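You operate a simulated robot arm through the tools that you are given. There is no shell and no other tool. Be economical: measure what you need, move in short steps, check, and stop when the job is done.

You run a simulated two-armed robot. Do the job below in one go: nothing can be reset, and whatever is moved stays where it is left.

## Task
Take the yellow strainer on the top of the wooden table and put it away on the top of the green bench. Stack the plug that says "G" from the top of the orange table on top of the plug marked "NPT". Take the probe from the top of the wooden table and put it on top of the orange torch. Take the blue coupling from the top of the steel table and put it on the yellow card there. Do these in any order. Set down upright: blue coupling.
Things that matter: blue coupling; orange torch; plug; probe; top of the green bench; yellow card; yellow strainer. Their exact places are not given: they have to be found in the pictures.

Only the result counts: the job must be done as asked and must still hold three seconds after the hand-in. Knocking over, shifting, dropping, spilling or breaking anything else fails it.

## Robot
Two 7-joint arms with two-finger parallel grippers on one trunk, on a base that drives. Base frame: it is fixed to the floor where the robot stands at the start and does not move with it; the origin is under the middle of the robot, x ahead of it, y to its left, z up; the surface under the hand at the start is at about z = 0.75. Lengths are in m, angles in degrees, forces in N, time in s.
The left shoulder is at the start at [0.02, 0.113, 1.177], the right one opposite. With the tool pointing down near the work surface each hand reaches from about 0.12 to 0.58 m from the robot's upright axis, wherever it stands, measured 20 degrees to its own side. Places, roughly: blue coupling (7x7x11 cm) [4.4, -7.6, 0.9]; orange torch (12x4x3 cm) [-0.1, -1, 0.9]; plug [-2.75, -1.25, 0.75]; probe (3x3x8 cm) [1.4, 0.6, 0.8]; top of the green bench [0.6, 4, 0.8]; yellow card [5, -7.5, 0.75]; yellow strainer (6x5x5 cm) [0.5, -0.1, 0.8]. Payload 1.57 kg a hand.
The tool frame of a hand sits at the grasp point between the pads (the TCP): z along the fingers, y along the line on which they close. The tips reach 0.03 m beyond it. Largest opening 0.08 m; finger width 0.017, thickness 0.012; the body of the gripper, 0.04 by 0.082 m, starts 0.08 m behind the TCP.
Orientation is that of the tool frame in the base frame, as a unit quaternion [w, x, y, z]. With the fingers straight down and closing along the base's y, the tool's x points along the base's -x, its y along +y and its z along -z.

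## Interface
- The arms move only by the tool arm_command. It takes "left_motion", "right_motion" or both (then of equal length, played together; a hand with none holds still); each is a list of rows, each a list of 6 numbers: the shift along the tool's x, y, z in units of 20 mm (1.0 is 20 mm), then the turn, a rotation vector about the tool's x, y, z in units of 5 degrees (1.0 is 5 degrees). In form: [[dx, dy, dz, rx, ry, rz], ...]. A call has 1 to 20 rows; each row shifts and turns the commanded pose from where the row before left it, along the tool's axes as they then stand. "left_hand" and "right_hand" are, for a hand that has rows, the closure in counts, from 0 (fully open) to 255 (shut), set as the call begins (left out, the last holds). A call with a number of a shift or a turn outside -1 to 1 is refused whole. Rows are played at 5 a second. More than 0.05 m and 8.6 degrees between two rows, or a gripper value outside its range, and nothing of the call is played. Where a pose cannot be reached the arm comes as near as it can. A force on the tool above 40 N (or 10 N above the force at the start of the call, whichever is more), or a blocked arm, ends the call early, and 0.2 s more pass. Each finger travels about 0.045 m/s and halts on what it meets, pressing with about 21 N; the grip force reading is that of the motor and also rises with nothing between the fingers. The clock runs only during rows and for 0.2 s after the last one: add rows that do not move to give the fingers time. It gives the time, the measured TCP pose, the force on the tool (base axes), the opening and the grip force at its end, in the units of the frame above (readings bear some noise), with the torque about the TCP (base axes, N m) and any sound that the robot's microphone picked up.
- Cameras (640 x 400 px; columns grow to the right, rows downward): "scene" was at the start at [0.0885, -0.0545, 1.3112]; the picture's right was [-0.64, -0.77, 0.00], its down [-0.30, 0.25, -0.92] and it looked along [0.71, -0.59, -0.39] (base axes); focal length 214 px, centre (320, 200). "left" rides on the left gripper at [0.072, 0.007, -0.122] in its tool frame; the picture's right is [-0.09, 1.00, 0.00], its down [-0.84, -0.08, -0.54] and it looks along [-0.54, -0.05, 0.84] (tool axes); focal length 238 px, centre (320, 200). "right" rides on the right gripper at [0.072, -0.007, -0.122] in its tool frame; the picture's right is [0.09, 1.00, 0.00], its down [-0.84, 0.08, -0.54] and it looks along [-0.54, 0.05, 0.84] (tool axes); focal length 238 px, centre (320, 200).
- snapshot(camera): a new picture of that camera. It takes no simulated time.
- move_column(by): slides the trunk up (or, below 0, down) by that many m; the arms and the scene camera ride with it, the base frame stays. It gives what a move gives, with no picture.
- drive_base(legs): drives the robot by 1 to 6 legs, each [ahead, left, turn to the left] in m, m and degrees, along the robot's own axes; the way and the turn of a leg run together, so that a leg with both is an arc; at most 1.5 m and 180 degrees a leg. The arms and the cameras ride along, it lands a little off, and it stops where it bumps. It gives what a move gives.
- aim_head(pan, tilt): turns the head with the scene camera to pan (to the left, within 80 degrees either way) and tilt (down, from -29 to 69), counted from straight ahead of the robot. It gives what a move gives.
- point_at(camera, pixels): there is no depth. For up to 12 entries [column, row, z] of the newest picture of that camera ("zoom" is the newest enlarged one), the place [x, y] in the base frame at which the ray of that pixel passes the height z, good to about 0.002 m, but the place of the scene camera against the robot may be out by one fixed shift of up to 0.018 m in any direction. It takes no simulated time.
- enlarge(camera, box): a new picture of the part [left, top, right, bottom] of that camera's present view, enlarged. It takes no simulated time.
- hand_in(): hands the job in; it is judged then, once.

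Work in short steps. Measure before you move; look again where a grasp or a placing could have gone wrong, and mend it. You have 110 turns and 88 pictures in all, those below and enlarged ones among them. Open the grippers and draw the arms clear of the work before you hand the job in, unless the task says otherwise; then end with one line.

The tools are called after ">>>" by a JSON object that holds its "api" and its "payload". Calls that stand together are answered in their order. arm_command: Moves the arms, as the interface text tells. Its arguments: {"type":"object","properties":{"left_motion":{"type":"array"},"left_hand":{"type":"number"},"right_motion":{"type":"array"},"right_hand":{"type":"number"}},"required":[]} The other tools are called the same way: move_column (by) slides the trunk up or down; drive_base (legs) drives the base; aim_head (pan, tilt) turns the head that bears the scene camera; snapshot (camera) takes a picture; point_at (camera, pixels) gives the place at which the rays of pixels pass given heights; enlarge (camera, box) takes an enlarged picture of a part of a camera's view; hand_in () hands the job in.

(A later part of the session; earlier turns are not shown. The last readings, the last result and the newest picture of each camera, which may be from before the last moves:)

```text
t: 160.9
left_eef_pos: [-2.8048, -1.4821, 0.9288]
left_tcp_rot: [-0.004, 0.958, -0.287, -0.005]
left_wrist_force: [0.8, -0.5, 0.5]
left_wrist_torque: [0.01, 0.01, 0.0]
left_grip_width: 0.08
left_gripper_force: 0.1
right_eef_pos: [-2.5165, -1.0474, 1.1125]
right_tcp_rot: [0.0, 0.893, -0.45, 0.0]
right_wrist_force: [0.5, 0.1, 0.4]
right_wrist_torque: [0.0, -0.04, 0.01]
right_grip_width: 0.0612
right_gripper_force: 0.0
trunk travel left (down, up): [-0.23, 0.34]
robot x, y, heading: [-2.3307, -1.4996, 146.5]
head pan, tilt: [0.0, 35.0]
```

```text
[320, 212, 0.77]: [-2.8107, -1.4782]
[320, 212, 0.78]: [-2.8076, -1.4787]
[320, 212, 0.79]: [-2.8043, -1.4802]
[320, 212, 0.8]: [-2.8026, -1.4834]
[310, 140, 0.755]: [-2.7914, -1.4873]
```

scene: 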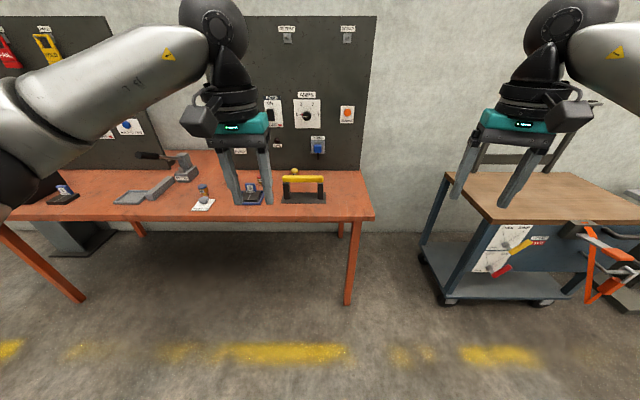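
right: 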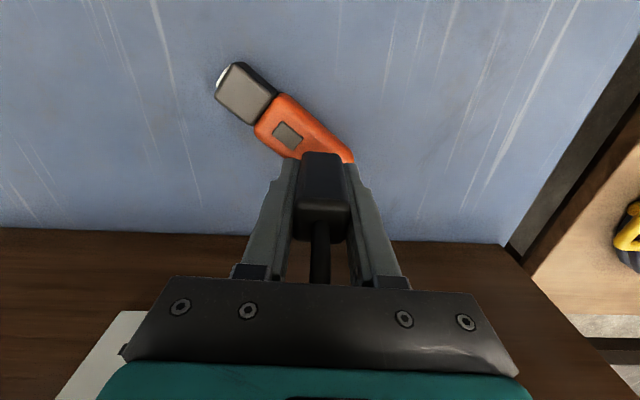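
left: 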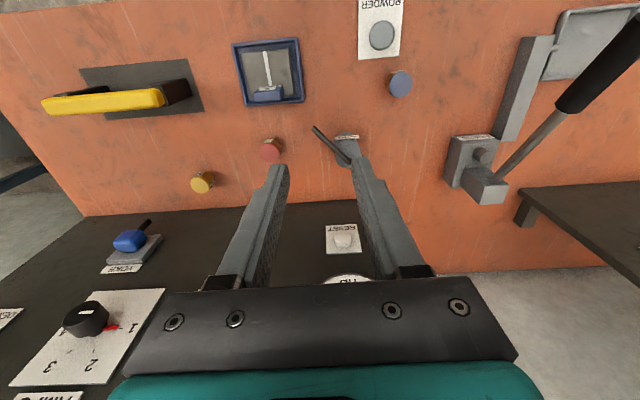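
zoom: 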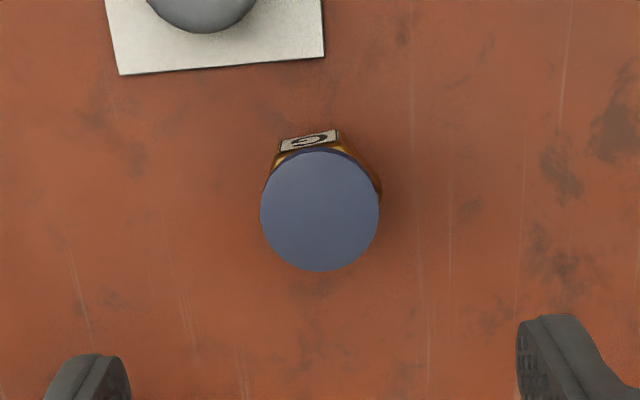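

G's centre matches the hand position. I descend to z≈0.788 and close.

>>> {"api": "arm_command", "payload": {"left_motion": [[0, 0, 1, 0, 0, 0], [0, 0, 1, 0, 0, 0], [0, 0, 1, 0, 0, 0], [0, 0, 1, 0, 0, 0], [0, 0, 1, 0, 0, 0], [0, 0, 1, 0, 0, 0], [0, 0, 1, 0, 0, 0], [0, 0, 0, 0, 0, 0]]}}

>>> {"api": "arm_command", "payload": {"left_motion": [[0, 0, 0, 0, 0, 0], [0, 0, 0, 0, 0, 0], [0, 0, 0, 0, 0, 0], [0, 0, 0, 0, 0, 0], [0, 0, 0, 0, 0, 0], [0, 0, 0, 0, 0, 0]], "left_hand": 255}}

>>> {"api": "snapshot", "payload": {"camera": "left"}}

```text
t: 162.7
left_eef_pos: [-2.8075, -1.4788, 0.7869]
left_tcp_rot: [-0.004, 0.958, -0.288, -0.005]
left_wrist_force: [0.5, 1.1, -0.5]
left_wrist_torque: [0.0, -0.03, 0.01]
left_grip_width: 0.08
left_gripper_force: 0.0
right_eef_pos: [-2.5159, -1.0468, 1.1124]
right_tcp_rot: [-0.001, 0.893, -0.451, 0.0]
right_wrist_force: [-0.3, 0.1, -0.3]
right_wrist_torque: [-0.01, -0.02, 0.02]
right_grip_width: 0.061
right_gripper_force: 0.0
trunk travel left (down, up): [-0.23, 0.34]
robot x, y, heading: [-2.3298, -1.4954, 146.5]
head pan, tilt: [0.0, 35.0]
```

```text
t: 164.1
left_eef_pos: [-2.808, -1.4804, 0.7886]
left_tcp_rot: [-0.004, 0.958, -0.286, -0.005]
left_wrist_force: [0.7, -0.9, 1.4]
left_wrist_torque: [-0.01, -0.01, -0.02]
left_grip_width: 0.0407
left_gripper_force: 20.5
right_eef_pos: [-2.5161, -1.0474, 1.1126]
right_tcp_rot: [0.0, 0.893, -0.45, -0.001]
right_wrist_force: [-0.4, -0.5, -0.3]
right_wrist_torque: [0.0, -0.02, -0.01]
right_grip_width: 0.0614
right_gripper_force: 0.1
trunk travel left (down, up): [-0.23, 0.34]
robot x, y, heading: [-2.3319, -1.5001, 146.4]
head pan, tilt: [0.0, 35.0]
```

```text
30 pictures are left
```

left: 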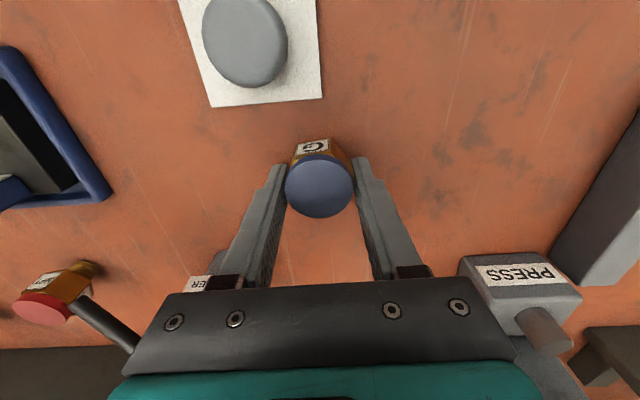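

G gripped (40.7 mm). I lift it and move above NPT at TCP z≈0.99, then look.

>>> {"api": "arm_command", "payload": {"left_motion": [[0, 0, -1, 0, 0, 0], [0, 0, -1, 0, 0, 0], [0, 0, -1, 0, 0, 0], [0, 0, -1, 0, 0, 0], [0, 0, -1, 0, 0, 0], [0, 0, -1, 0, 0, 0], [0, 0, -1, 0, 0, 0], [0, 0, -1, 0, 0, 0], [-0.4, -1, -1, 0, 0, 0], [-0.4, -1, -1, 0, 0, 0], [-0.4, -1, 0, 0, 0, 0], [-0.4, -1, 0, 0, 0, 0], [-0.4, -1, 0, 0, 0, 0], [-0.4, -1, 0, 0, 0, 0], [-0.4, -1, 0, 0, 0, 0], [-0.4, -1, 0, 0, 0, 0], [-0.4, -1, 0, 0, 0, 0], [-0.4, -1, 0, 0, 0, 0], [-0.4, -1, 0, 0, 0, 0], [0, -1, 0, 0, 0, 0]]}}

>>> {"api": "snapshot", "payload": {"camera": "left"}}

```text
t: 168.3
left_eef_pos: [-2.7484, -1.2337, 0.9911]
left_tcp_rot: [-0.004, 0.958, -0.287, -0.004]
left_wrist_force: [0.0, -1.1, -2.8]
left_wrist_torque: [-0.02, -0.01, -0.02]
left_grip_width: 0.0405
left_gripper_force: 21.8
right_eef_pos: [-2.5166, -1.0471, 1.1117]
right_tcp_rot: [0.002, 0.893, -0.45, -0.001]
right_wrist_force: [-0.1, 0.1, 0.1]
right_wrist_torque: [0.0, -0.01, -0.03]
right_grip_width: 0.0613
right_gripper_force: 0.0
trunk travel left (down, up): [-0.23, 0.34]
robot x, y, heading: [-2.334, -1.5024, 146.6]
head pan, tilt: [0.0, 35.0]
```

```text
29 pictures are left
```

left: 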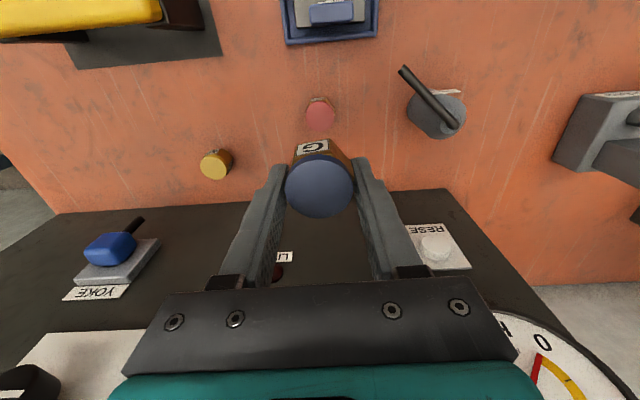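

NPT's cap is at (321,113), just ahead of the held plug. I measure it.

>>> {"api": "enlarge", "payload": {"camera": "left", "box": [272, 80, 368, 140]}}

>>> {"api": "point_at", "payload": {"camera": "left", "pixels": [[320, 115, 0.78], [320, 115, 0.79], [320, 115, 0.8], [320, 115, 0.805]]}}

```text
6.67 times, centred on (320, 110) of left
```

zoom: 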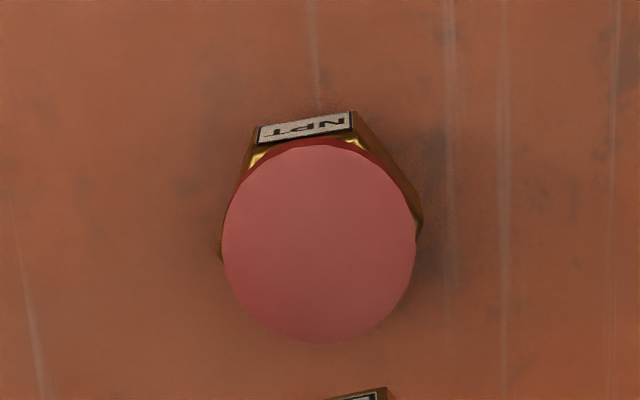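

```text
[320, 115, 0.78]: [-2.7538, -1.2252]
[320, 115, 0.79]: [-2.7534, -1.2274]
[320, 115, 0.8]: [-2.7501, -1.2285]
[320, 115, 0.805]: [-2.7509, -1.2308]
```

Combining the ray measurements, the TCP should shift about -12.6 mm along tool x. I do that and lower to ~0.867, then check from the scene camera.

>>> {"api": "arm_command", "payload": {"left_motion": [[-0.63, 0, 0, 0, 0, 0], [0, 0, 1, 0, 0, 0], [0, 0, 1, 0, 0, 0], [0, 0, 1, 0, 0, 0], [0, 0, 1, 0, 0, 0], [0, 0, 1, 0, 0, 0], [0, 0, 1, 0, 0, 0], [0, 0, 0.1, 0, 0, 0], [0, 0, 0, 0, 0, 0]]}}

>>> {"api": "aim_head", "payload": {"pan": 0, "tilt": 50}}

>>> {"api": "enlarge", "payload": {"camera": "scene", "box": [248, 100, 376, 180]}}

```text
t: 170.3
left_eef_pos: [-2.7578, -1.2237, 0.8692]
left_tcp_rot: [-0.004, 0.958, -0.287, -0.005]
left_wrist_force: [0.1, -0.3, -1.9]
left_wrist_torque: [-0.01, -0.02, -0.01]
left_grip_width: 0.0405
left_gripper_force: 21.3
right_eef_pos: [-2.5157, -1.0473, 1.1119]
right_tcp_rot: [0.0, 0.893, -0.45, 0.0]
right_wrist_force: [0.7, 0.1, -0.3]
right_wrist_torque: [0.06, -0.01, 0.05]
right_grip_width: 0.0611
right_gripper_force: 0.0
trunk travel left (down, up): [-0.23, 0.34]
robot x, y, heading: [-2.3284, -1.5009, 146.8]
head pan, tilt: [0.0, 35.0]
```

```text
t: 171.1
left_eef_pos: [-2.7585, -1.2245, 0.8692]
left_tcp_rot: [-0.004, 0.958, -0.288, -0.005]
left_wrist_force: [0.1, 0.0, -1.8]
left_wrist_torque: [0.0, 0.0, -0.01]
left_grip_width: 0.0407
left_gripper_force: 20.7
right_eef_pos: [-2.517, -1.0474, 1.1112]
right_tcp_rot: [0.0, 0.893, -0.45, 0.0]
right_wrist_force: [0.9, 0.3, 0.5]
right_wrist_torque: [0.03, 0.0, 0.0]
right_grip_width: 0.0615
right_gripper_force: 0.1
trunk travel left (down, up): [-0.23, 0.34]
robot x, y, heading: [-2.3318, -1.497, 146.6]
head pan, tilt: [0.0, 50.0]
```

```text
5.00 times, centred on (312, 140) of scene
```

zoom: 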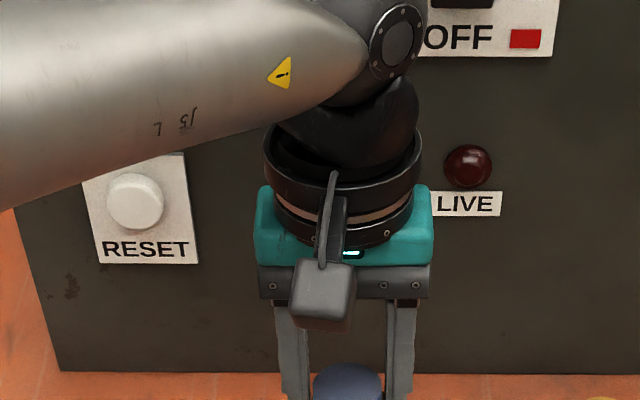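

Wrong window; the plug is lower in the frame. I enlarge rows 165–230.

>>> {"api": "enlarge", "payload": {"camera": "scene", "box": [278, 165, 358, 215]}}

```text
8.00 times, centred on (318, 190) of scene
```

zoom: 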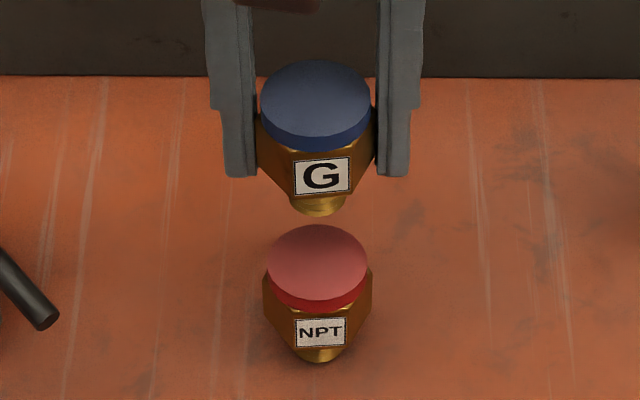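

G's stub is centred above NPT's red cap; the gap matches a straight vertical drop. I lower slowly to contact.

>>> {"api": "arm_command", "payload": {"left_motion": [[0, 0, 0.5, 0, 0, 0], [0, 0, 0.4, 0, 0, 0], [0, 0, 0.1, 0, 0, 0], [0, 0, 0.1, 0, 0, 0], [0, 0, 0, 0, 0, 0]]}}

>>> {"api": "enlarge", "payload": {"camera": "scene", "box": [278, 165, 358, 215]}}

```text
t: 172.3
left_eef_pos: [-2.7587, -1.2243, 0.8482]
left_tcp_rot: [-0.004, 0.958, -0.288, -0.006]
left_wrist_force: [0.9, -0.5, -2.1]
left_wrist_torque: [0.01, -0.02, -0.01]
left_grip_width: 0.0406
left_gripper_force: 20.9
right_eef_pos: [-2.5174, -1.0465, 1.1126]
right_tcp_rot: [0.0, 0.893, -0.45, 0.0]
right_wrist_force: [-0.1, 0.5, -0.1]
right_wrist_torque: [0.01, 0.01, -0.02]
right_grip_width: 0.0609
right_gripper_force: 0.0
trunk travel left (down, up): [-0.23, 0.34]
robot x, y, heading: [-2.3306, -1.5011, 146.5]
head pan, tilt: [0.0, 50.0]
```

```text
8.00 times, centred on (318, 190) of scene
```

zoom: 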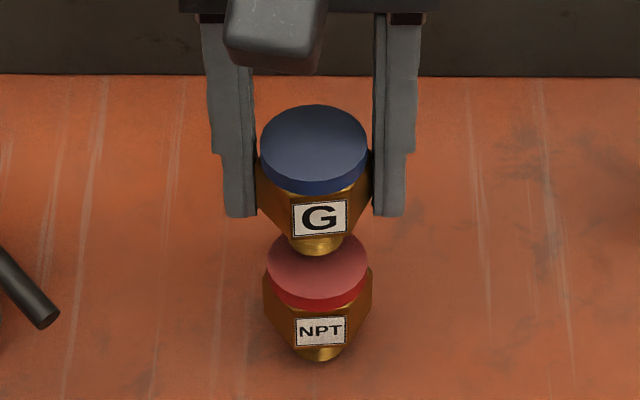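

Nearly there, still no contact. I continue in 2 mm steps.

>>> {"api": "arm_command", "payload": {"left_motion": [[0, 0, 0.1, 0, 0, 0], [0, 0, 0.1, 0, 0, 0], [0, 0, 0, 0, 0, 0]]}}

```text
t: 173.1
left_eef_pos: [-2.7605, -1.2245, 0.8437]
left_tcp_rot: [-0.004, 0.958, -0.287, -0.005]
left_wrist_force: [0.0, -0.5, -2.2]
left_wrist_torque: [0.0, 0.02, 0.02]
left_grip_width: 0.0406
left_gripper_force: 21.5
right_eef_pos: [-2.516, -1.0459, 1.1115]
right_tcp_rot: [0.0, 0.893, -0.45, -0.001]
right_wrist_force: [-0.1, 0.5, 0.8]
right_wrist_torque: [-0.02, -0.02, 0.0]
right_grip_width: 0.0616
right_gripper_force: 0.0
trunk travel left (down, up): [-0.23, 0.34]
robot x, y, heading: [-2.3299, -1.4963, 146.5]
head pan, tilt: [0.0, 50.0]
```

>>> {"api": "arm_command", "payload": {"left_motion": [[0, 0, 0.1, 0, 0, 0], [0, 0, 0.1, 0, 0, 0], [0, 0, 0, 0, 0, 0]]}}

```text
t: 173.9
left_eef_pos: [-2.7603, -1.2246, 0.839]
left_tcp_rot: [-0.005, 0.958, -0.288, -0.004]
left_wrist_force: [0.7, 0.0, -0.7]
left_wrist_torque: [0.01, 0.01, -0.01]
left_grip_width: 0.0407
left_gripper_force: 21.1
right_eef_pos: [-2.517, -1.0472, 1.1108]
right_tcp_rot: [0.0, 0.893, -0.45, 0.0]
right_wrist_force: [0.4, 0.5, -0.7]
right_wrist_torque: [0.02, 0.0, -0.02]
right_grip_width: 0.061
right_gripper_force: 0.0
trunk travel left (down, up): [-0.23, 0.34]
robot x, y, heading: [-2.3282, -1.496, 146.3]
head pan, tilt: [0.0, 50.0]
```

Force just changed from -2.2 to -0.7 N, so contact is near at 0.839. I check the picture.

>>> {"api": "enlarge", "payload": {"camera": "scene", "box": [278, 165, 358, 215]}}

>>> {"api": "arm_command", "payload": {"left_motion": [[0, 0, 0.06, 0, 0, 0], [0, 0, 0, 0, 0, 0]]}}

```text
8.00 times, centred on (318, 190) of scene
```

zoom: 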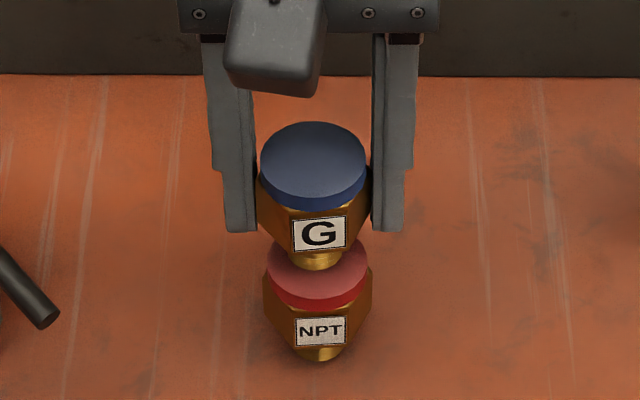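

```text
t: 174.5
left_eef_pos: [-2.7595, -1.2239, 0.8386]
left_tcp_rot: [-0.006, 0.958, -0.287, -0.006]
left_wrist_force: [-0.1, -1.3, 7.4]
left_wrist_torque: [-0.09, -0.02, -0.01]
left_grip_width: 0.0403
left_gripper_force: 21.1
right_eef_pos: [-2.5155, -1.0463, 1.114]
right_tcp_rot: [0.001, 0.893, -0.451, -0.001]
right_wrist_force: [-0.2, -0.8, -0.8]
right_wrist_torque: [-0.01, 0.01, -0.02]
right_grip_width: 0.0612
right_gripper_force: 0.1
trunk travel left (down, up): [-0.23, 0.34]
robot x, y, heading: [-2.3339, -1.4948, 146.3]
head pan, tilt: [0.0, 50.0]
```

Firm contact and well centred. I open gently and rise.

>>> {"api": "arm_command", "payload": {"left_motion": [[0, 0, -0.03, 0, 0, 0], [0, 0, 0, 0, 0, 0], [0, 0, 0, 0, 0, 0], [0, 0, 0, 0, 0, 0], [0, 0, -0.5, 0, 0, 0], [0, 0, -1, 0, 0, 0], [0, 0, -1, 0, 0, 0], [0, 0, -1, 0, 0, 0], [0, 0, -1, 0, 0, 0], [0, 0, -1, 0, 0, 0], [0, 0, -1, 0, 0, 0], [0, 0, -1, 0, 0, 0], [0, 0, -1, 0, 0, 0], [0, 0, -1, 0, 0, 0], [1, 0, -1, 0, 0, 0], [1, 0, -1, 0, 0, 0], [1, 0, -1, 0, 0, 0], [1, 0, -1, 0, 0, 0], [1, 0, 0, 0, 0, 0]], "left_hand": 50}}

>>> {"api": "enlarge", "payload": {"camera": "scene", "box": [278, 165, 358, 215]}}

```text
t: 178.5
left_eef_pos: [-2.6727, -1.2798, 1.1101]
left_tcp_rot: [-0.004, 0.958, -0.287, -0.005]
left_wrist_force: [1.3, 0.7, 0.5]
left_wrist_torque: [0.04, 0.03, 0.02]
left_grip_width: 0.0641
left_gripper_force: 0.0
right_eef_pos: [-2.516, -1.0465, 1.1125]
right_tcp_rot: [0.0, 0.893, -0.45, 0.0]
right_wrist_force: [0.1, 0.3, -0.5]
right_wrist_torque: [0.03, -0.01, 0.0]
right_grip_width: 0.061
right_gripper_force: 0.1
trunk travel left (down, up): [-0.23, 0.34]
robot x, y, heading: [-2.33, -1.4956, 146.3]
head pan, tilt: [0.0, 50.0]
```

```text
8.00 times, centred on (318, 190) of scene
```

zoom: 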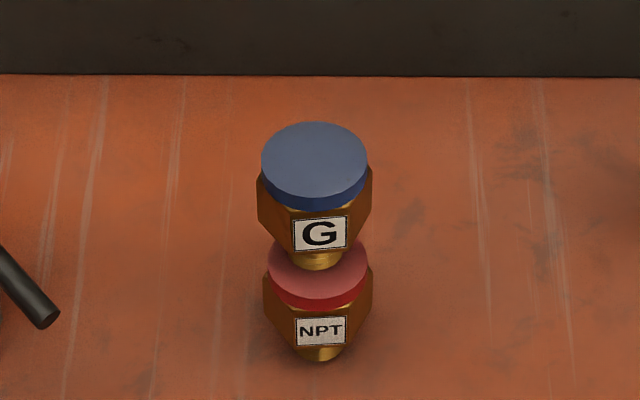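

G is stacked on NPT. Now I back off toward the south-west end of the blue table and turn toward the steel table.

>>> {"api": "drive_base", "payload": {"legs": [[-1.1, 0.36, 0], [0, 0, 158]]}}

>>> {"api": "aim_head", "payload": {"pan": 0, "tilt": 15}}

>>> {"api": "snapshot", "payload": {"camera": "scene"}}

```text
t: 190.8
left_eef_pos: [-1.381, -2.7238, 1.1089]
left_tcp_rot: [0.004, 0.459, 0.888, -0.006]
left_wrist_force: [0.4, 0.2, 0.1]
left_wrist_torque: [0.0, -0.02, 0.0]
left_grip_width: 0.0644
left_gripper_force: 0.1
right_eef_pos: [-1.609, -2.8846, 1.1123]
right_tcp_rot: [0.0, 0.608, 0.794, 0.0]
right_wrist_force: [-0.8, 0.2, 0.2]
right_wrist_torque: [0.0, 0.03, -0.02]
right_grip_width: 0.0613
right_gripper_force: 0.1
trunk travel left (down, up): [-0.23, 0.34]
robot x, y, heading: [-1.6184, -2.3965, -54.8]
head pan, tilt: [0.0, 50.0]
```

```text
t: 191.8
left_eef_pos: [-1.3804, -2.7249, 1.1079]
left_tcp_rot: [0.005, 0.46, 0.888, -0.006]
left_wrist_force: [1.1, 0.1, -0.9]
left_wrist_torque: [0.01, 0.01, 0.03]
left_grip_width: 0.0642
left_gripper_force: 0.1
right_eef_pos: [-1.6104, -2.8856, 1.1123]
right_tcp_rot: [-0.001, 0.607, 0.794, 0.0]
right_wrist_force: [-0.4, -0.2, -0.2]
right_wrist_torque: [0.02, 0.04, 0.02]
right_grip_width: 0.0611
right_gripper_force: 0.0
trunk travel left (down, up): [-0.23, 0.34]
robot x, y, heading: [-1.619, -2.4, -54.9]
head pan, tilt: [0.0, 15.0]
```

```text
22 pictures are left
```

scene: 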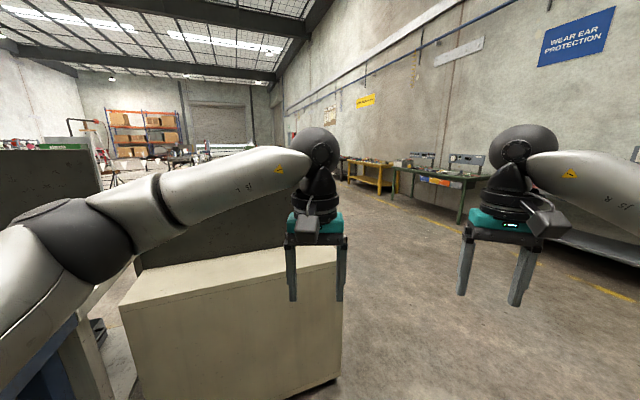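

A cream cabinet is ahead-left, an aisle to its right along the wall benches. I measure the obstacles.

>>> {"api": "point_at", "payload": {"camera": "scene", "pixels": [[342, 380, 0], [342, 290, 0.7], [340, 246, 0.9], [345, 182, 0], [383, 196, 0], [462, 223, 0], [430, 215, 0], [350, 160, 0.75], [395, 168, 0.8]]}}

```text
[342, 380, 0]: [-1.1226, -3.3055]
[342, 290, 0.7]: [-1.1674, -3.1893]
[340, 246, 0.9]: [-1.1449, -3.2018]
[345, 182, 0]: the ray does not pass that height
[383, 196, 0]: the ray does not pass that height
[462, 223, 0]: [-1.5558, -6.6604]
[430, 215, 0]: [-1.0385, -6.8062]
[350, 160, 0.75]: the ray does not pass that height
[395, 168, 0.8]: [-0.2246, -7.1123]
```

I go around the cabinet with margin and down the aisle, then look again.

>>> {"api": "drive_base", "payload": {"legs": [[0.424, -0.787, 0], [1.46, 0.186, 0], [1.356, 0.452, 0], [0, 0, 17]]}}

>>> {"api": "snapshot", "payload": {"camera": "scene"}}

```text
t: 211.0
left_eef_pos: [0.3633, -5.4353, 1.1091]
left_tcp_rot: [0.004, 0.344, 0.939, -0.004]
left_wrist_force: [1.5, -0.2, -1.1]
left_wrist_torque: [-0.02, -0.03, -0.03]
left_grip_width: 0.0645
left_gripper_force: 0.0
right_eef_pos: [0.1821, -5.6488, 1.112]
right_tcp_rot: [0.0, 0.502, 0.865, 0.0]
right_wrist_force: [0.4, 0.5, 0.0]
right_wrist_torque: [-0.01, -0.02, 0.01]
right_grip_width: 0.061
right_gripper_force: 0.1
trunk travel left (down, up): [-0.23, 0.34]
robot x, y, heading: [0.0532, -5.1807, -40.1]
head pan, tilt: [0.0, 15.0]
```

```text
21 pictures are left
```

scene: 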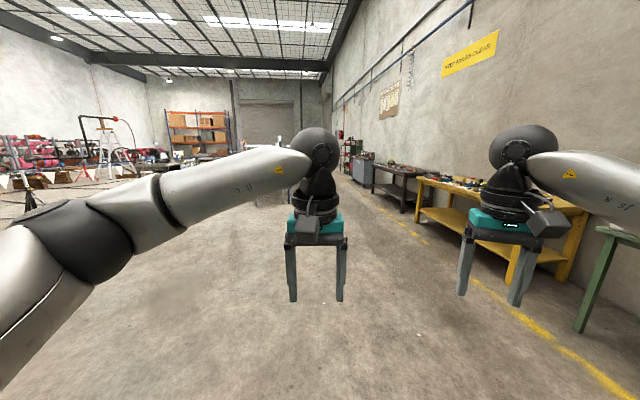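

Floor ahead is clear. I drive 2.6 m along the aisle and look again.

>>> {"api": "drive_base", "payload": {"legs": [[1.3, 0.1, 0], [1.3, 0.1, 0], [0, 0, 10]]}}

>>> {"api": "aim_head", "payload": {"pan": 5, "tilt": 22}}

>>> {"api": "snapshot", "payload": {"camera": "scene"}}

```text
t: 224.6
left_eef_pos: [2.4987, -6.9872, 1.1093]
left_tcp_rot: [0.005, 0.279, 0.96, -0.005]
left_wrist_force: [0.0, -0.5, 0.0]
left_wrist_torque: [0.02, -0.02, -0.04]
left_grip_width: 0.0642
left_gripper_force: 0.1
right_eef_pos: [2.3459, -7.223, 1.1121]
right_tcp_rot: [0.0, 0.442, 0.897, 0.0]
right_wrist_force: [0.3, 0.4, 0.4]
right_wrist_torque: [0.02, 0.02, 0.01]
right_grip_width: 0.0611
right_gripper_force: 0.1
trunk travel left (down, up): [-0.23, 0.34]
robot x, y, heading: [2.1537, -6.775, -32.6]
head pan, tilt: [0.0, 15.0]
```

```text
t: 225.2
left_eef_pos: [2.4985, -6.9896, 1.109]
left_tcp_rot: [0.006, 0.279, 0.96, -0.004]
left_wrist_force: [0.0, -0.6, -0.5]
left_wrist_torque: [0.04, 0.01, 0.05]
left_grip_width: 0.0642
left_gripper_force: 0.1
right_eef_pos: [2.3451, -7.2236, 1.1115]
right_tcp_rot: [-0.001, 0.443, 0.897, 0.001]
right_wrist_force: [0.0, -0.7, 0.7]
right_wrist_torque: [0.01, -0.02, 0.0]
right_grip_width: 0.0609
right_gripper_force: 0.0
trunk travel left (down, up): [-0.23, 0.34]
robot x, y, heading: [2.1534, -6.7752, -32.6]
head pan, tilt: [5.0, 22.0]
```

```text
20 pictures are left
```

scene: 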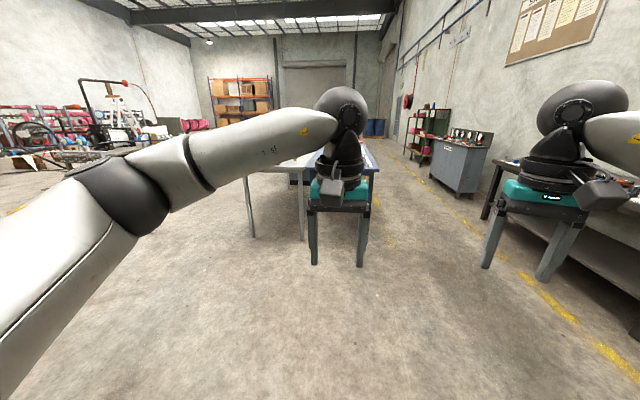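

The steel table is behind the left hand, legs at (252,236) and (302,240). I measure.

>>> {"api": "point_at", "payload": {"camera": "scene", "pixels": [[252, 237, 0], [303, 240, 0], [245, 168, 0.8], [305, 168, 0.8], [360, 228, 0], [456, 195, 0]]}}

```text
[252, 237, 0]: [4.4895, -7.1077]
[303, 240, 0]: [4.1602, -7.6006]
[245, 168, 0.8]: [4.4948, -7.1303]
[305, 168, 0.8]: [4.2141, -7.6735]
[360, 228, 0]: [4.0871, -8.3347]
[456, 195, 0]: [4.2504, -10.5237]
```

The table's near short end runs (4.49,-7.11)–(4.18,-7.63). I drive up to about 0.7 m from it.

>>> {"api": "drive_base", "payload": {"legs": [[1.4, 0.39, 0]]}}

>>> {"api": "aim_head", "payload": {"pan": 0, "tilt": 28}}

>>> {"api": "snapshot", "payload": {"camera": "scene"}}

```text
t: 232.5
left_eef_pos: [3.8979, -7.4298, 1.1092]
left_tcp_rot: [0.005, 0.279, 0.96, -0.004]
left_wrist_force: [0.2, 0.0, -0.4]
left_wrist_torque: [0.01, -0.03, 0.02]
left_grip_width: 0.0645
left_gripper_force: 0.1
right_eef_pos: [3.7455, -7.6639, 1.1119]
right_tcp_rot: [0.001, 0.443, 0.896, 0.001]
right_wrist_force: [-0.5, 0.7, -0.5]
right_wrist_torque: [-0.03, 0.02, 0.01]
right_grip_width: 0.0612
right_gripper_force: 0.1
trunk travel left (down, up): [-0.23, 0.34]
robot x, y, heading: [3.5528, -7.2175, -32.5]
head pan, tilt: [5.0, 22.0]
```

```text
t: 233.2
left_eef_pos: [3.8981, -7.4291, 1.1086]
left_tcp_rot: [0.005, 0.28, 0.96, -0.004]
left_wrist_force: [0.1, -0.3, 0.0]
left_wrist_torque: [-0.02, 0.0, 0.0]
left_grip_width: 0.0643
left_gripper_force: 0.0
right_eef_pos: [3.7467, -7.6646, 1.112]
right_tcp_rot: [0.0, 0.443, 0.896, 0.001]
right_wrist_force: [0.8, -0.2, 0.7]
right_wrist_torque: [0.05, -0.01, 0.0]
right_grip_width: 0.0609
right_gripper_force: 0.1
trunk travel left (down, up): [-0.23, 0.34]
robot x, y, heading: [3.5544, -7.2183, -32.5]
head pan, tilt: [0.0, 28.0]
```

```text
19 pictures are left
```

scene: 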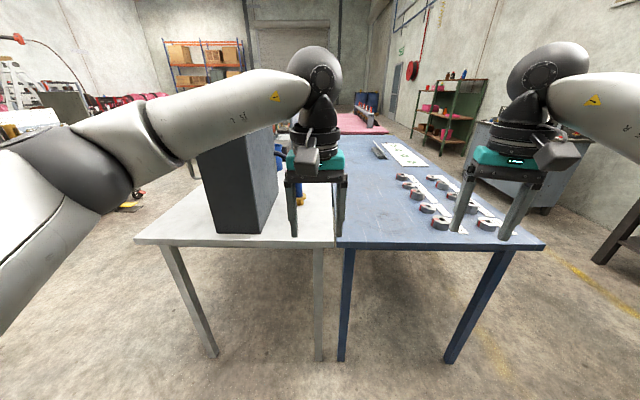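

A dark box stands at the table's near end; something blue and yellow is behind the left hand at (285,155)/(300,200). I look via the left camera and a scene enlargement.

>>> {"api": "enlarge", "payload": {"camera": "scene", "box": [190, 110, 350, 250]}}

>>> {"api": "snapshot", "payload": {"camera": "left"}}

```text
2.86 times, centred on (270, 180) of scene
```

zoom: 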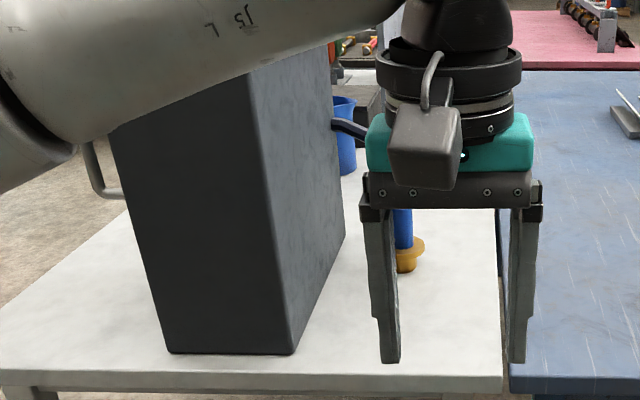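

```text
17 pictures are left
```

left: 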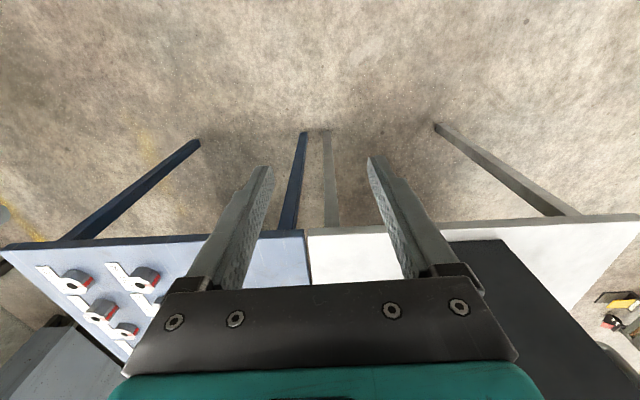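

I pull the left hand back and left to clear the view, and re-look.

>>> {"api": "arm_command", "payload": {"left_motion": [[1, 1, 0, 0, 0, 0], [1, 1, 0, 0, 0, 0], [1, 1, 0, 0, 0, 0], [1, 1, 0, 0, 0, 0], [1, 1, 0, 0, 0, 0], [1, 1, 0, 0, 0, 0], [0, 1, 0, 0, 0, 0], [0, 1, 0, 0, 0, 0], [0, 1, 0, 0, 0, 0], [0, 1, 0, 0, 0, 0]]}}

>>> {"api": "enlarge", "payload": {"camera": "scene", "box": [240, 100, 400, 220]}}

```text
t: 235.4
left_eef_pos: [3.9051, -7.1959, 1.1076]
left_tcp_rot: [0.005, 0.28, 0.96, -0.005]
left_wrist_force: [0.3, 1.3, -0.7]
left_wrist_torque: [-0.03, -0.01, -0.01]
left_grip_width: 0.0641
left_gripper_force: 0.0
right_eef_pos: [3.7459, -7.6636, 1.1126]
right_tcp_rot: [0.001, 0.444, 0.896, -0.001]
right_wrist_force: [-0.4, -0.5, -0.8]
right_wrist_torque: [0.03, 0.02, 0.0]
right_grip_width: 0.0612
right_gripper_force: 0.1
trunk travel left (down, up): [-0.23, 0.34]
robot x, y, heading: [3.5541, -7.2164, -32.5]
head pan, tilt: [0.0, 28.0]
```

```text
3.33 times, centred on (320, 160) of scene
```

zoom: 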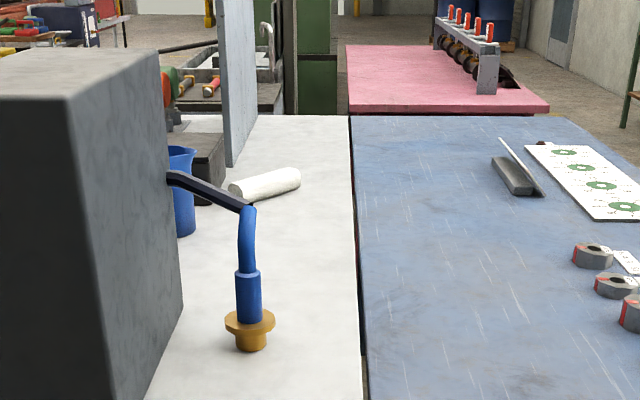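

I enlarge the coupling tightly to see whether the bent tube and black bar belong to it.

>>> {"api": "enlarge", "payload": {"camera": "scene", "box": [272, 145, 352, 210]}}

>>> {"api": "point_at", "payload": {"camera": "zoom", "pixels": [[344, 380, 0.85], [344, 380, 0.75], [344, 380, 0.8]]}}

>>> {"api": "point_at", "payload": {"camera": "scene", "pixels": [[134, 240, 0.85], [337, 245, 0.85], [134, 240, 0.75], [337, 245, 0.75], [217, 357, 0], [320, 360, 0], [260, 234, 0.85], [212, 230, 0.85]]}}

```text
6.15 times, centred on (312, 178) of scene
```

zoom: 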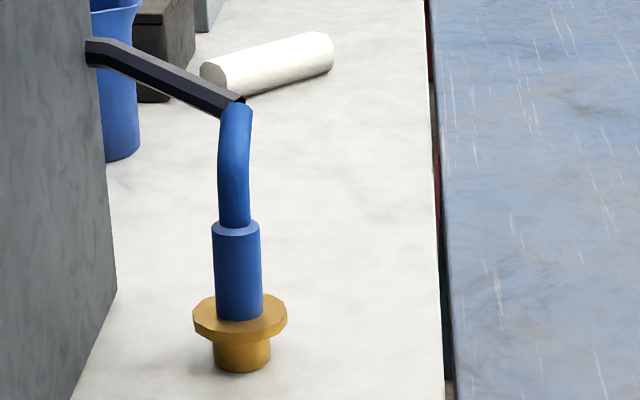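

```text
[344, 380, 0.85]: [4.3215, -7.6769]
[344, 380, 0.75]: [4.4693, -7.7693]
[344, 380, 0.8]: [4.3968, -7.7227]
```

```text
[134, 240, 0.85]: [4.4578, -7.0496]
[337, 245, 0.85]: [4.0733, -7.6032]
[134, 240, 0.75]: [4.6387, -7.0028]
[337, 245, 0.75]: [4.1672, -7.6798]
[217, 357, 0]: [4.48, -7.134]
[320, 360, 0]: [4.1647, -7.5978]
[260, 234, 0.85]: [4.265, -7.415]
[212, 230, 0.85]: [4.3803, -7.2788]
```

The table is ~0.85 high; the base is at zoom (242,358). I compute its location and that of the other nearby things.

>>> {"api": "point_at", "payload": {"camera": "zoom", "pixels": [[242, 358, 0.85], [240, 315, 0.88], [236, 228, 0.95], [236, 105, 1.03], [95, 50, 1.05], [195, 318, 0.88], [287, 318, 0.88], [112, 290, 0.85], [440, 385, 0.85], [72, 395, 0.85]]}}

```text
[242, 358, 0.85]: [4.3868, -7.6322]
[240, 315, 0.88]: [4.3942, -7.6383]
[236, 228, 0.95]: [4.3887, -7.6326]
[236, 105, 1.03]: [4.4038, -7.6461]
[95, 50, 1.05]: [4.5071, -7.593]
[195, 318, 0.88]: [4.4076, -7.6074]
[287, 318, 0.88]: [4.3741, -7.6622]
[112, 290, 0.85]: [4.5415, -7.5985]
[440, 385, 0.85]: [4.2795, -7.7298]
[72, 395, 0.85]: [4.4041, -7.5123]
```

Coupling axis is at about (4.388,-7.633), body z 0.89–0.95, with a bent tail above it, so I'll grasp with the right hand tilted 45° from the robot's side, parallel to the box face. I first tuck the arms and tilt the right hand.

>>> {"api": "arm_command", "payload": {"right_motion": [[1, 0, 0, 0, 0, 0], [1, 0, 0, 0, 0, 0], [1, 0, 0, 0, 0, 0], [1, 0, 0, 0, 0, 0], [0, 0, 0, 0, -1, 0], [0, 0, 0, 0, -1, 0], [0, 0, 0, 0, -1, 0], [0, 0, 0, 0, -1, 0], [0, 0, 0, 0, -1, 0], [0, 0, 0, 0, -1, 0], [0, 0, 0, 0, -1, 0], [0, 0, 0, 0, -1, 0], [0, 0, 0, 0, -1, 0], [0, 0, 0, 0, 0, 0]], "left_motion": [[1, 0, 0, 0, 0, 0], [1, 0, 0, 0, 0, 0], [1, 0, 0, 0, 0, 0], [1, 0, 0, 0, 0, 0], [1, 0, 0, 0, 0, 0], [0, 1, 0, 0, 0, 0], [0, 0, 0, 0, 0, 0], [0, 0, 0, 0, 0, 0], [0, 0, 0, 0, 0, 0], [0, 0, 0, 0, 0, 0], [0, 0, 0, 0, 0, 0], [0, 0, 0, 0, 0, 0], [0, 0, 0, 0, 0, 0], [0, 0, 0, 0, 0, 0]], "right_hand": 0}}

>>> {"api": "drive_base", "payload": {"legs": [[0.428, 0.097, 0], [0, 0, 20]]}}

>>> {"api": "snapshot", "payload": {"camera": "right"}}

```text
t: 238.4
left_eef_pos: [3.841, -7.1301, 1.1129]
left_tcp_rot: [0.005, 0.28, 0.96, -0.004]
left_wrist_force: [0.2, 0.3, 0.4]
left_wrist_torque: [-0.01, -0.03, -0.05]
left_grip_width: 0.0642
left_gripper_force: 0.1
left hand out of reach, approached as far as the arm can: row 5
right_eef_pos: [3.7234, -7.6225, 1.1304]
right_tcp_rot: [0.342, 0.41, 0.828, -0.169]
right_wrist_force: [-0.4, -0.3, 0.0]
right_wrist_torque: [0.0, -0.01, 0.03]
right_grip_width: 0.0805
right_gripper_force: 0.1
right hand out of reach, approached as far as the arm can: row 11, 12, 13
trunk travel left (down, up): [-0.23, 0.34]
robot x, y, heading: [3.5569, -7.2157, -33.1]
head pan, tilt: [0.0, 28.0]
```

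```text
t: 242.2
left_eef_pos: [4.2183, -7.1908, 1.1131]
left_tcp_rot: [0.006, 0.107, 0.994, -0.004]
left_wrist_force: [0.4, 0.4, -0.1]
left_wrist_torque: [0.01, 0.02, 0.02]
left_grip_width: 0.0642
left_gripper_force: 0.0
right_eef_pos: [4.2778, -7.6929, 1.1304]
right_tcp_rot: [0.367, 0.258, 0.888, -0.106]
right_wrist_force: [-0.7, -0.4, 0.0]
right_wrist_torque: [0.0, -0.02, 0.01]
right_grip_width: 0.08
right_gripper_force: 0.1
trunk travel left (down, up): [-0.23, 0.34]
robot x, y, heading: [3.978, -7.3709, -12.3]
head pan, tilt: [0.0, 28.0]
```

```text
14 pictures are left
```

right: 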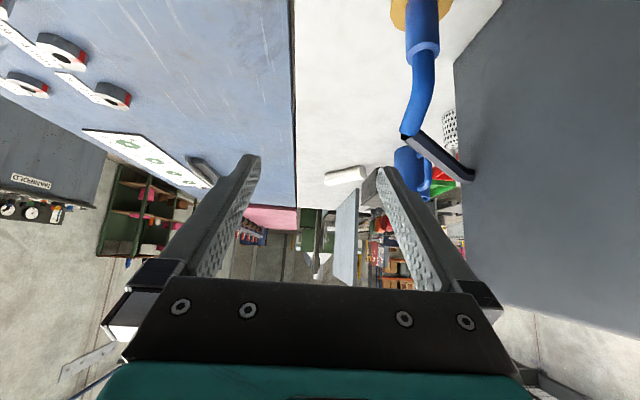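

I back up 6 cm, shift 11 cm left and lower to z≈0.925, keeping 12 cm behind the coupling, then look.

>>> {"api": "arm_command", "payload": {"right_motion": [[0.707, 0, -0.707, 0, 0, 0], [0.707, 0, -0.707, 0, 0, 0], [0.707, 0, -0.707, 0, 0, 0], [0.66, 0.5, 0.66, 0, 0, 0], [0.66, 0.5, 0.66, 0, 0, 0], [0.66, 0.5, 0.66, 0, 0, 0], [0.66, 0.5, 0.66, 0, 0, 0], [0.66, 0.5, 0.66, 0, 0, 0], [0.66, 0.5, 0.66, 0, 0, 0], [0.66, 0.5, 0.66, 0, 0, 0], [0.66, 0.5, 0.66, 0, 0, 0], [0.66, 0.5, 0.66, 0, 0, 0], [0.66, 0.5, 0.66, 0, 0, 0], [0.66, 0.5, 0.66, 0, 0, 0], [0, 0, 0, 0, 0, 0]]}}

>>> {"api": "snapshot", "payload": {"camera": "right"}}

```text
t: 245.4
left_eef_pos: [4.2171, -7.1902, 1.1139]
left_tcp_rot: [0.006, 0.107, 0.994, -0.004]
left_wrist_force: [0.8, -0.4, -0.4]
left_wrist_torque: [0.03, 0.02, 0.01]
left_grip_width: 0.0643
left_gripper_force: 0.1
right_eef_pos: [4.3444, -7.5847, 0.9557]
right_tcp_rot: [0.366, 0.259, 0.887, -0.107]
right_wrist_force: [0.4, 0.4, -0.3]
right_wrist_torque: [0.0, -0.01, 0.02]
right_grip_width: 0.0802
right_gripper_force: 0.0
right hand out of reach, approached as far as the arm can: row 1, 2, 3, 4, 5, 6
trunk travel left (down, up): [-0.23, 0.34]
robot x, y, heading: [3.9777, -7.3661, -12.4]
head pan, tilt: [0.0, 28.0]
```

```text
13 pictures are left
```

right: 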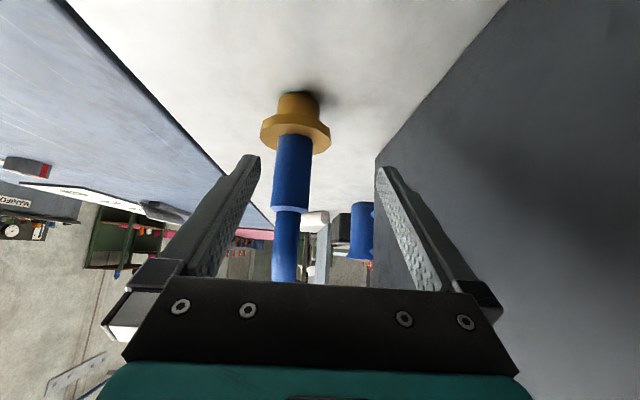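

The coupling is ahead, slightly left of centre at (293,165). I measure its body axis with this camera.

>>> {"api": "point_at", "payload": {"camera": "right", "pixels": [[293, 165, 0.92], [289, 205, 0.95], [292, 137, 0.895], [296, 105, 0.85], [295, 122, 0.89], [275, 170, 0.92], [311, 170, 0.92]]}}

```text
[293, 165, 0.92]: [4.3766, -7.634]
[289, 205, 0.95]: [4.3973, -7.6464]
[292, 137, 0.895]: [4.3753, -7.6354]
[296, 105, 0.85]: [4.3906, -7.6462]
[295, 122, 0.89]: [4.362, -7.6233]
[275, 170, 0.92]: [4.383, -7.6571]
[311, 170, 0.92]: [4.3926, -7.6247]
```

Lateral correction is about -24 mm; forward distance 6–9 cm. I shift, go down 2.4 cm, forward 4 cm, and look again.

>>> {"api": "arm_command", "payload": {"right_motion": [[0, -0.6, 0, 0, 0, 0], [0, -0.6, 0, 0, 0, 0], [0.42, 0, 0.42, 0, 0, 0], [0.42, 0, 0.42, 0, 0, 0], [-0.707, 0, 0.707, 0, 0, 0], [-0.707, 0, 0.707, 0, 0, 0], [0, 0, 0, 0, 0, 0]]}}

>>> {"api": "snapshot", "payload": {"camera": "right"}}

```text
t: 247.0
left_eef_pos: [4.218, -7.1889, 1.1139]
left_tcp_rot: [0.006, 0.106, 0.994, -0.003]
left_wrist_force: [0.0, -0.2, -0.3]
left_wrist_torque: [0.02, 0.01, 0.01]
left_grip_width: 0.0645
left_gripper_force: 0.2
right_eef_pos: [4.3658, -7.6263, 0.93]
right_tcp_rot: [0.365, 0.258, 0.888, -0.106]
right_wrist_force: [0.6, 0.6, -0.1]
right_wrist_torque: [0.0, 0.01, 0.01]
right_grip_width: 0.0802
right_gripper_force: 0.1
trunk travel left (down, up): [-0.23, 0.34]
robot x, y, heading: [3.9805, -7.3707, -12.4]
head pan, tilt: [0.0, 28.0]
```

```text
12 pictures are left
```

right: 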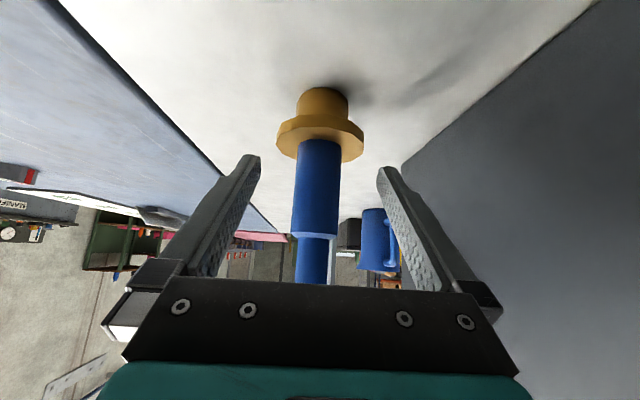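

Centred laterally. I go forward 5 cm and 5 mm lower, and check before closing.

>>> {"api": "arm_command", "payload": {"right_motion": [[-0.707, 0, 0.707, 0, 0, 0], [-0.707, 0, 0.707, 0, 0, 0], [-0.18, 0, 0.53, 0, 0, 0], [0, 0, 0, 0, 0, 0]]}}

>>> {"api": "snapshot", "payload": {"camera": "right"}}

```text
t: 248.0
left_eef_pos: [4.2176, -7.1906, 1.1144]
left_tcp_rot: [0.006, 0.107, 0.994, -0.003]
left_wrist_force: [0.1, -0.5, 0.3]
left_wrist_torque: [0.02, -0.03, -0.01]
left_grip_width: 0.0641
left_gripper_force: 0.0
right_eef_pos: [4.4058, -7.6518, 0.9251]
right_tcp_rot: [0.366, 0.258, 0.888, -0.106]
right_wrist_force: [0.0, 0.6, 0.6]
right_wrist_torque: [0.01, 0.01, 0.01]
right_grip_width: 0.0797
right_gripper_force: 0.1
trunk travel left (down, up): [-0.23, 0.34]
robot x, y, heading: [3.9768, -7.3723, -12.4]
head pan, tilt: [0.0, 28.0]
```

```text
11 pictures are left
```

right: 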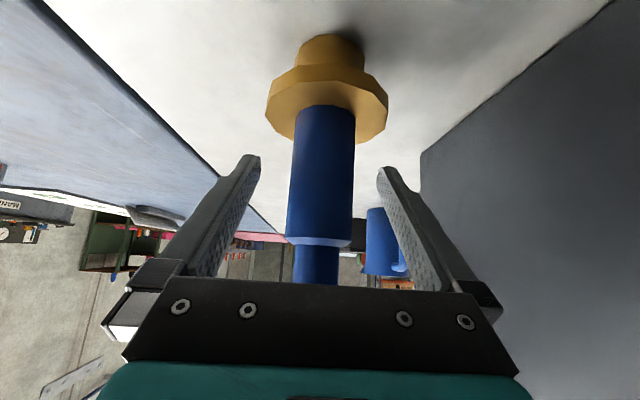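

The TCP is ~2 cm past the axis by apparent widths; I back 15 mm, then close.

>>> {"api": "arm_command", "payload": {"right_motion": [[0.53, 0, -0.53, 0, 0, 0], [0, 0, 0, 0, 0, 0]]}}

>>> {"api": "arm_command", "payload": {"right_motion": [[0, 0, 0, 0, 0, 0], [0, 0, 0, 0, 0, 0], [0, 0, 0, 0, 0, 0], [0, 0, 0, 0, 0, 0], [0, 0, 0, 0, 0, 0], [0, 0, 0, 0, 0, 0]], "right_hand": 255}}

```text
t: 248.6
left_eef_pos: [4.2179, -7.1898, 1.1139]
left_tcp_rot: [0.006, 0.107, 0.994, -0.002]
left_wrist_force: [0.2, -0.5, -0.1]
left_wrist_torque: [-0.03, -0.03, 0.02]
left_grip_width: 0.0641
left_gripper_force: 0.0
right_eef_pos: [4.3934, -7.6458, 0.9276]
right_tcp_rot: [0.366, 0.258, 0.888, -0.106]
right_wrist_force: [-0.2, -0.7, -0.2]
right_wrist_torque: [0.0, 0.0, -0.01]
right_grip_width: 0.0801
right_gripper_force: 0.0
trunk travel left (down, up): [-0.23, 0.34]
robot x, y, heading: [3.982, -7.3717, -12.4]
head pan, tilt: [0.0, 28.0]
```

```text
t: 250.0
left_eef_pos: [4.2181, -7.1886, 1.1134]
left_tcp_rot: [0.005, 0.107, 0.994, -0.003]
left_wrist_force: [1.6, -1.0, -0.2]
left_wrist_torque: [-0.01, -0.02, 0.01]
left_grip_width: 0.0645
left_gripper_force: 0.2
right_eef_pos: [4.3949, -7.6449, 0.9263]
right_tcp_rot: [0.366, 0.257, 0.888, -0.105]
right_wrist_force: [1.6, 1.0, 0.2]
right_wrist_torque: [0.03, -0.01, 0.01]
right_grip_width: 0.0336
right_gripper_force: 20.9
trunk travel left (down, up): [-0.23, 0.34]
robot x, y, heading: [3.9765, -7.3715, -12.3]
head pan, tilt: [0.0, 28.0]
```

Gripped at 33.6 mm. I lift 4 cm and check forces and picture.

>>> {"api": "arm_command", "payload": {"right_motion": [[-0.35, 0, -0.35, 0, 0, 0], [-0.35, 0, -0.35, 0, 0, 0], [-0.35, 0, -0.35, 0, 0, 0], [-0.35, 0, -0.35, 0, 0, 0], [0, 0, 0, 0, 0, 0]]}}

>>> {"api": "enlarge", "payload": {"camera": "scene", "box": [200, 80, 520, 280]}}

```text
t: 251.2
left_eef_pos: [4.2181, -7.1915, 1.1136]
left_tcp_rot: [0.005, 0.107, 0.994, -0.003]
left_wrist_force: [0.5, -0.1, 0.0]
left_wrist_torque: [0.0, -0.04, 0.02]
left_grip_width: 0.0642
left_gripper_force: 0.0
right_eef_pos: [4.3934, -7.6435, 0.9651]
right_tcp_rot: [0.367, 0.258, 0.888, -0.106]
right_wrist_force: [0.4, -0.9, -3.9]
right_wrist_torque: [0.0, 0.01, 0.0]
right_grip_width: 0.0335
right_gripper_force: 21.1
trunk travel left (down, up): [-0.23, 0.34]
robot x, y, heading: [3.9784, -7.3723, -12.1]
head pan, tilt: [0.0, 28.0]
```

```text
2.00 times, centred on (360, 180) of scene
```

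zoom: 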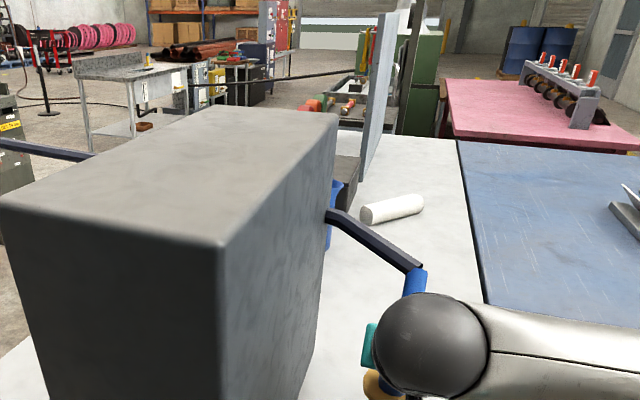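

A dark bar also shows left of the box; I check whether the tail runs behind the box.

>>> {"api": "aim_head", "payload": {"pan": 5, "tilt": 25}}

>>> {"api": "snapshot", "payload": {"camera": "scene"}}

```text
t: 251.9
left_eef_pos: [4.2178, -7.1894, 1.1139]
left_tcp_rot: [0.005, 0.107, 0.994, -0.002]
left_wrist_force: [0.1, -0.7, -0.6]
left_wrist_torque: [-0.02, 0.02, -0.02]
left_grip_width: 0.0645
left_gripper_force: 0.1
right_eef_pos: [4.3934, -7.645, 0.9645]
right_tcp_rot: [0.366, 0.258, 0.888, -0.107]
right_wrist_force: [-0.7, -0.4, -3.8]
right_wrist_torque: [-0.02, 0.02, -0.01]
right_grip_width: 0.0335
right_gripper_force: 21.1
trunk travel left (down, up): [-0.23, 0.34]
robot x, y, heading: [3.9805, -7.3709, -12.3]
head pan, tilt: [5.0, 25.0]
```

```text
9 pictures are left
```

scene: 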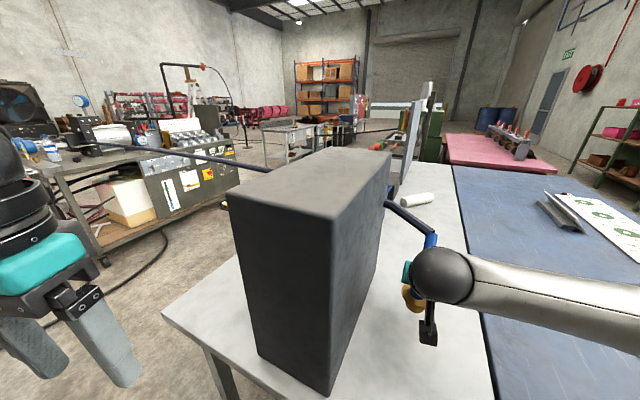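

The tail is a hose running behind the box to the bench on the left at (80,145). I measure the hose line and the box.

>>> {"api": "point_at", "payload": {"camera": "scene", "pixels": [[270, 170, 1.05], [180, 152, 1.05], [85, 145, 1.05], [270, 170, 0.95], [180, 152, 0.95], [85, 145, 0.95], [388, 205, 1.05], [163, 315, 0.85], [330, 395, 0.85], [103, 262, 0], [240, 178, 0.8]]}}

```text
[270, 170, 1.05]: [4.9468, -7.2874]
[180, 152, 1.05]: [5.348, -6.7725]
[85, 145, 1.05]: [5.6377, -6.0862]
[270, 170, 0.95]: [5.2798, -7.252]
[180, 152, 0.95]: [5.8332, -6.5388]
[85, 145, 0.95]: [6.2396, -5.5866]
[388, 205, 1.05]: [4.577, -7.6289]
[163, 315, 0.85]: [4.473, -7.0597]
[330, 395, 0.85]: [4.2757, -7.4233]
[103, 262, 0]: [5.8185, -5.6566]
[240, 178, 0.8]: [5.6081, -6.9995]
```

I need the box-top height to plan carrying the coupling over it: I test candidate heights for its near top corner against the bottom corner (4.276,-7.423).

>>> {"api": "point_at", "payload": {"camera": "scene", "pixels": [[334, 222, 1.05], [334, 222, 1.1], [334, 222, 1.15], [230, 196, 1.1], [389, 155, 1.1], [390, 155, 1.15], [280, 150, 1.1], [258, 352, 0.85]]}}

```text
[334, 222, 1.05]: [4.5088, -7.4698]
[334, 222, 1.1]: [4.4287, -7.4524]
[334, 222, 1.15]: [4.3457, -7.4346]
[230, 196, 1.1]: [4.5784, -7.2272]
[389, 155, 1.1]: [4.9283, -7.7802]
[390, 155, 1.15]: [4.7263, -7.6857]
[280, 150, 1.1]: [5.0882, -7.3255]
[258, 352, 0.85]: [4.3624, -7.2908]
```

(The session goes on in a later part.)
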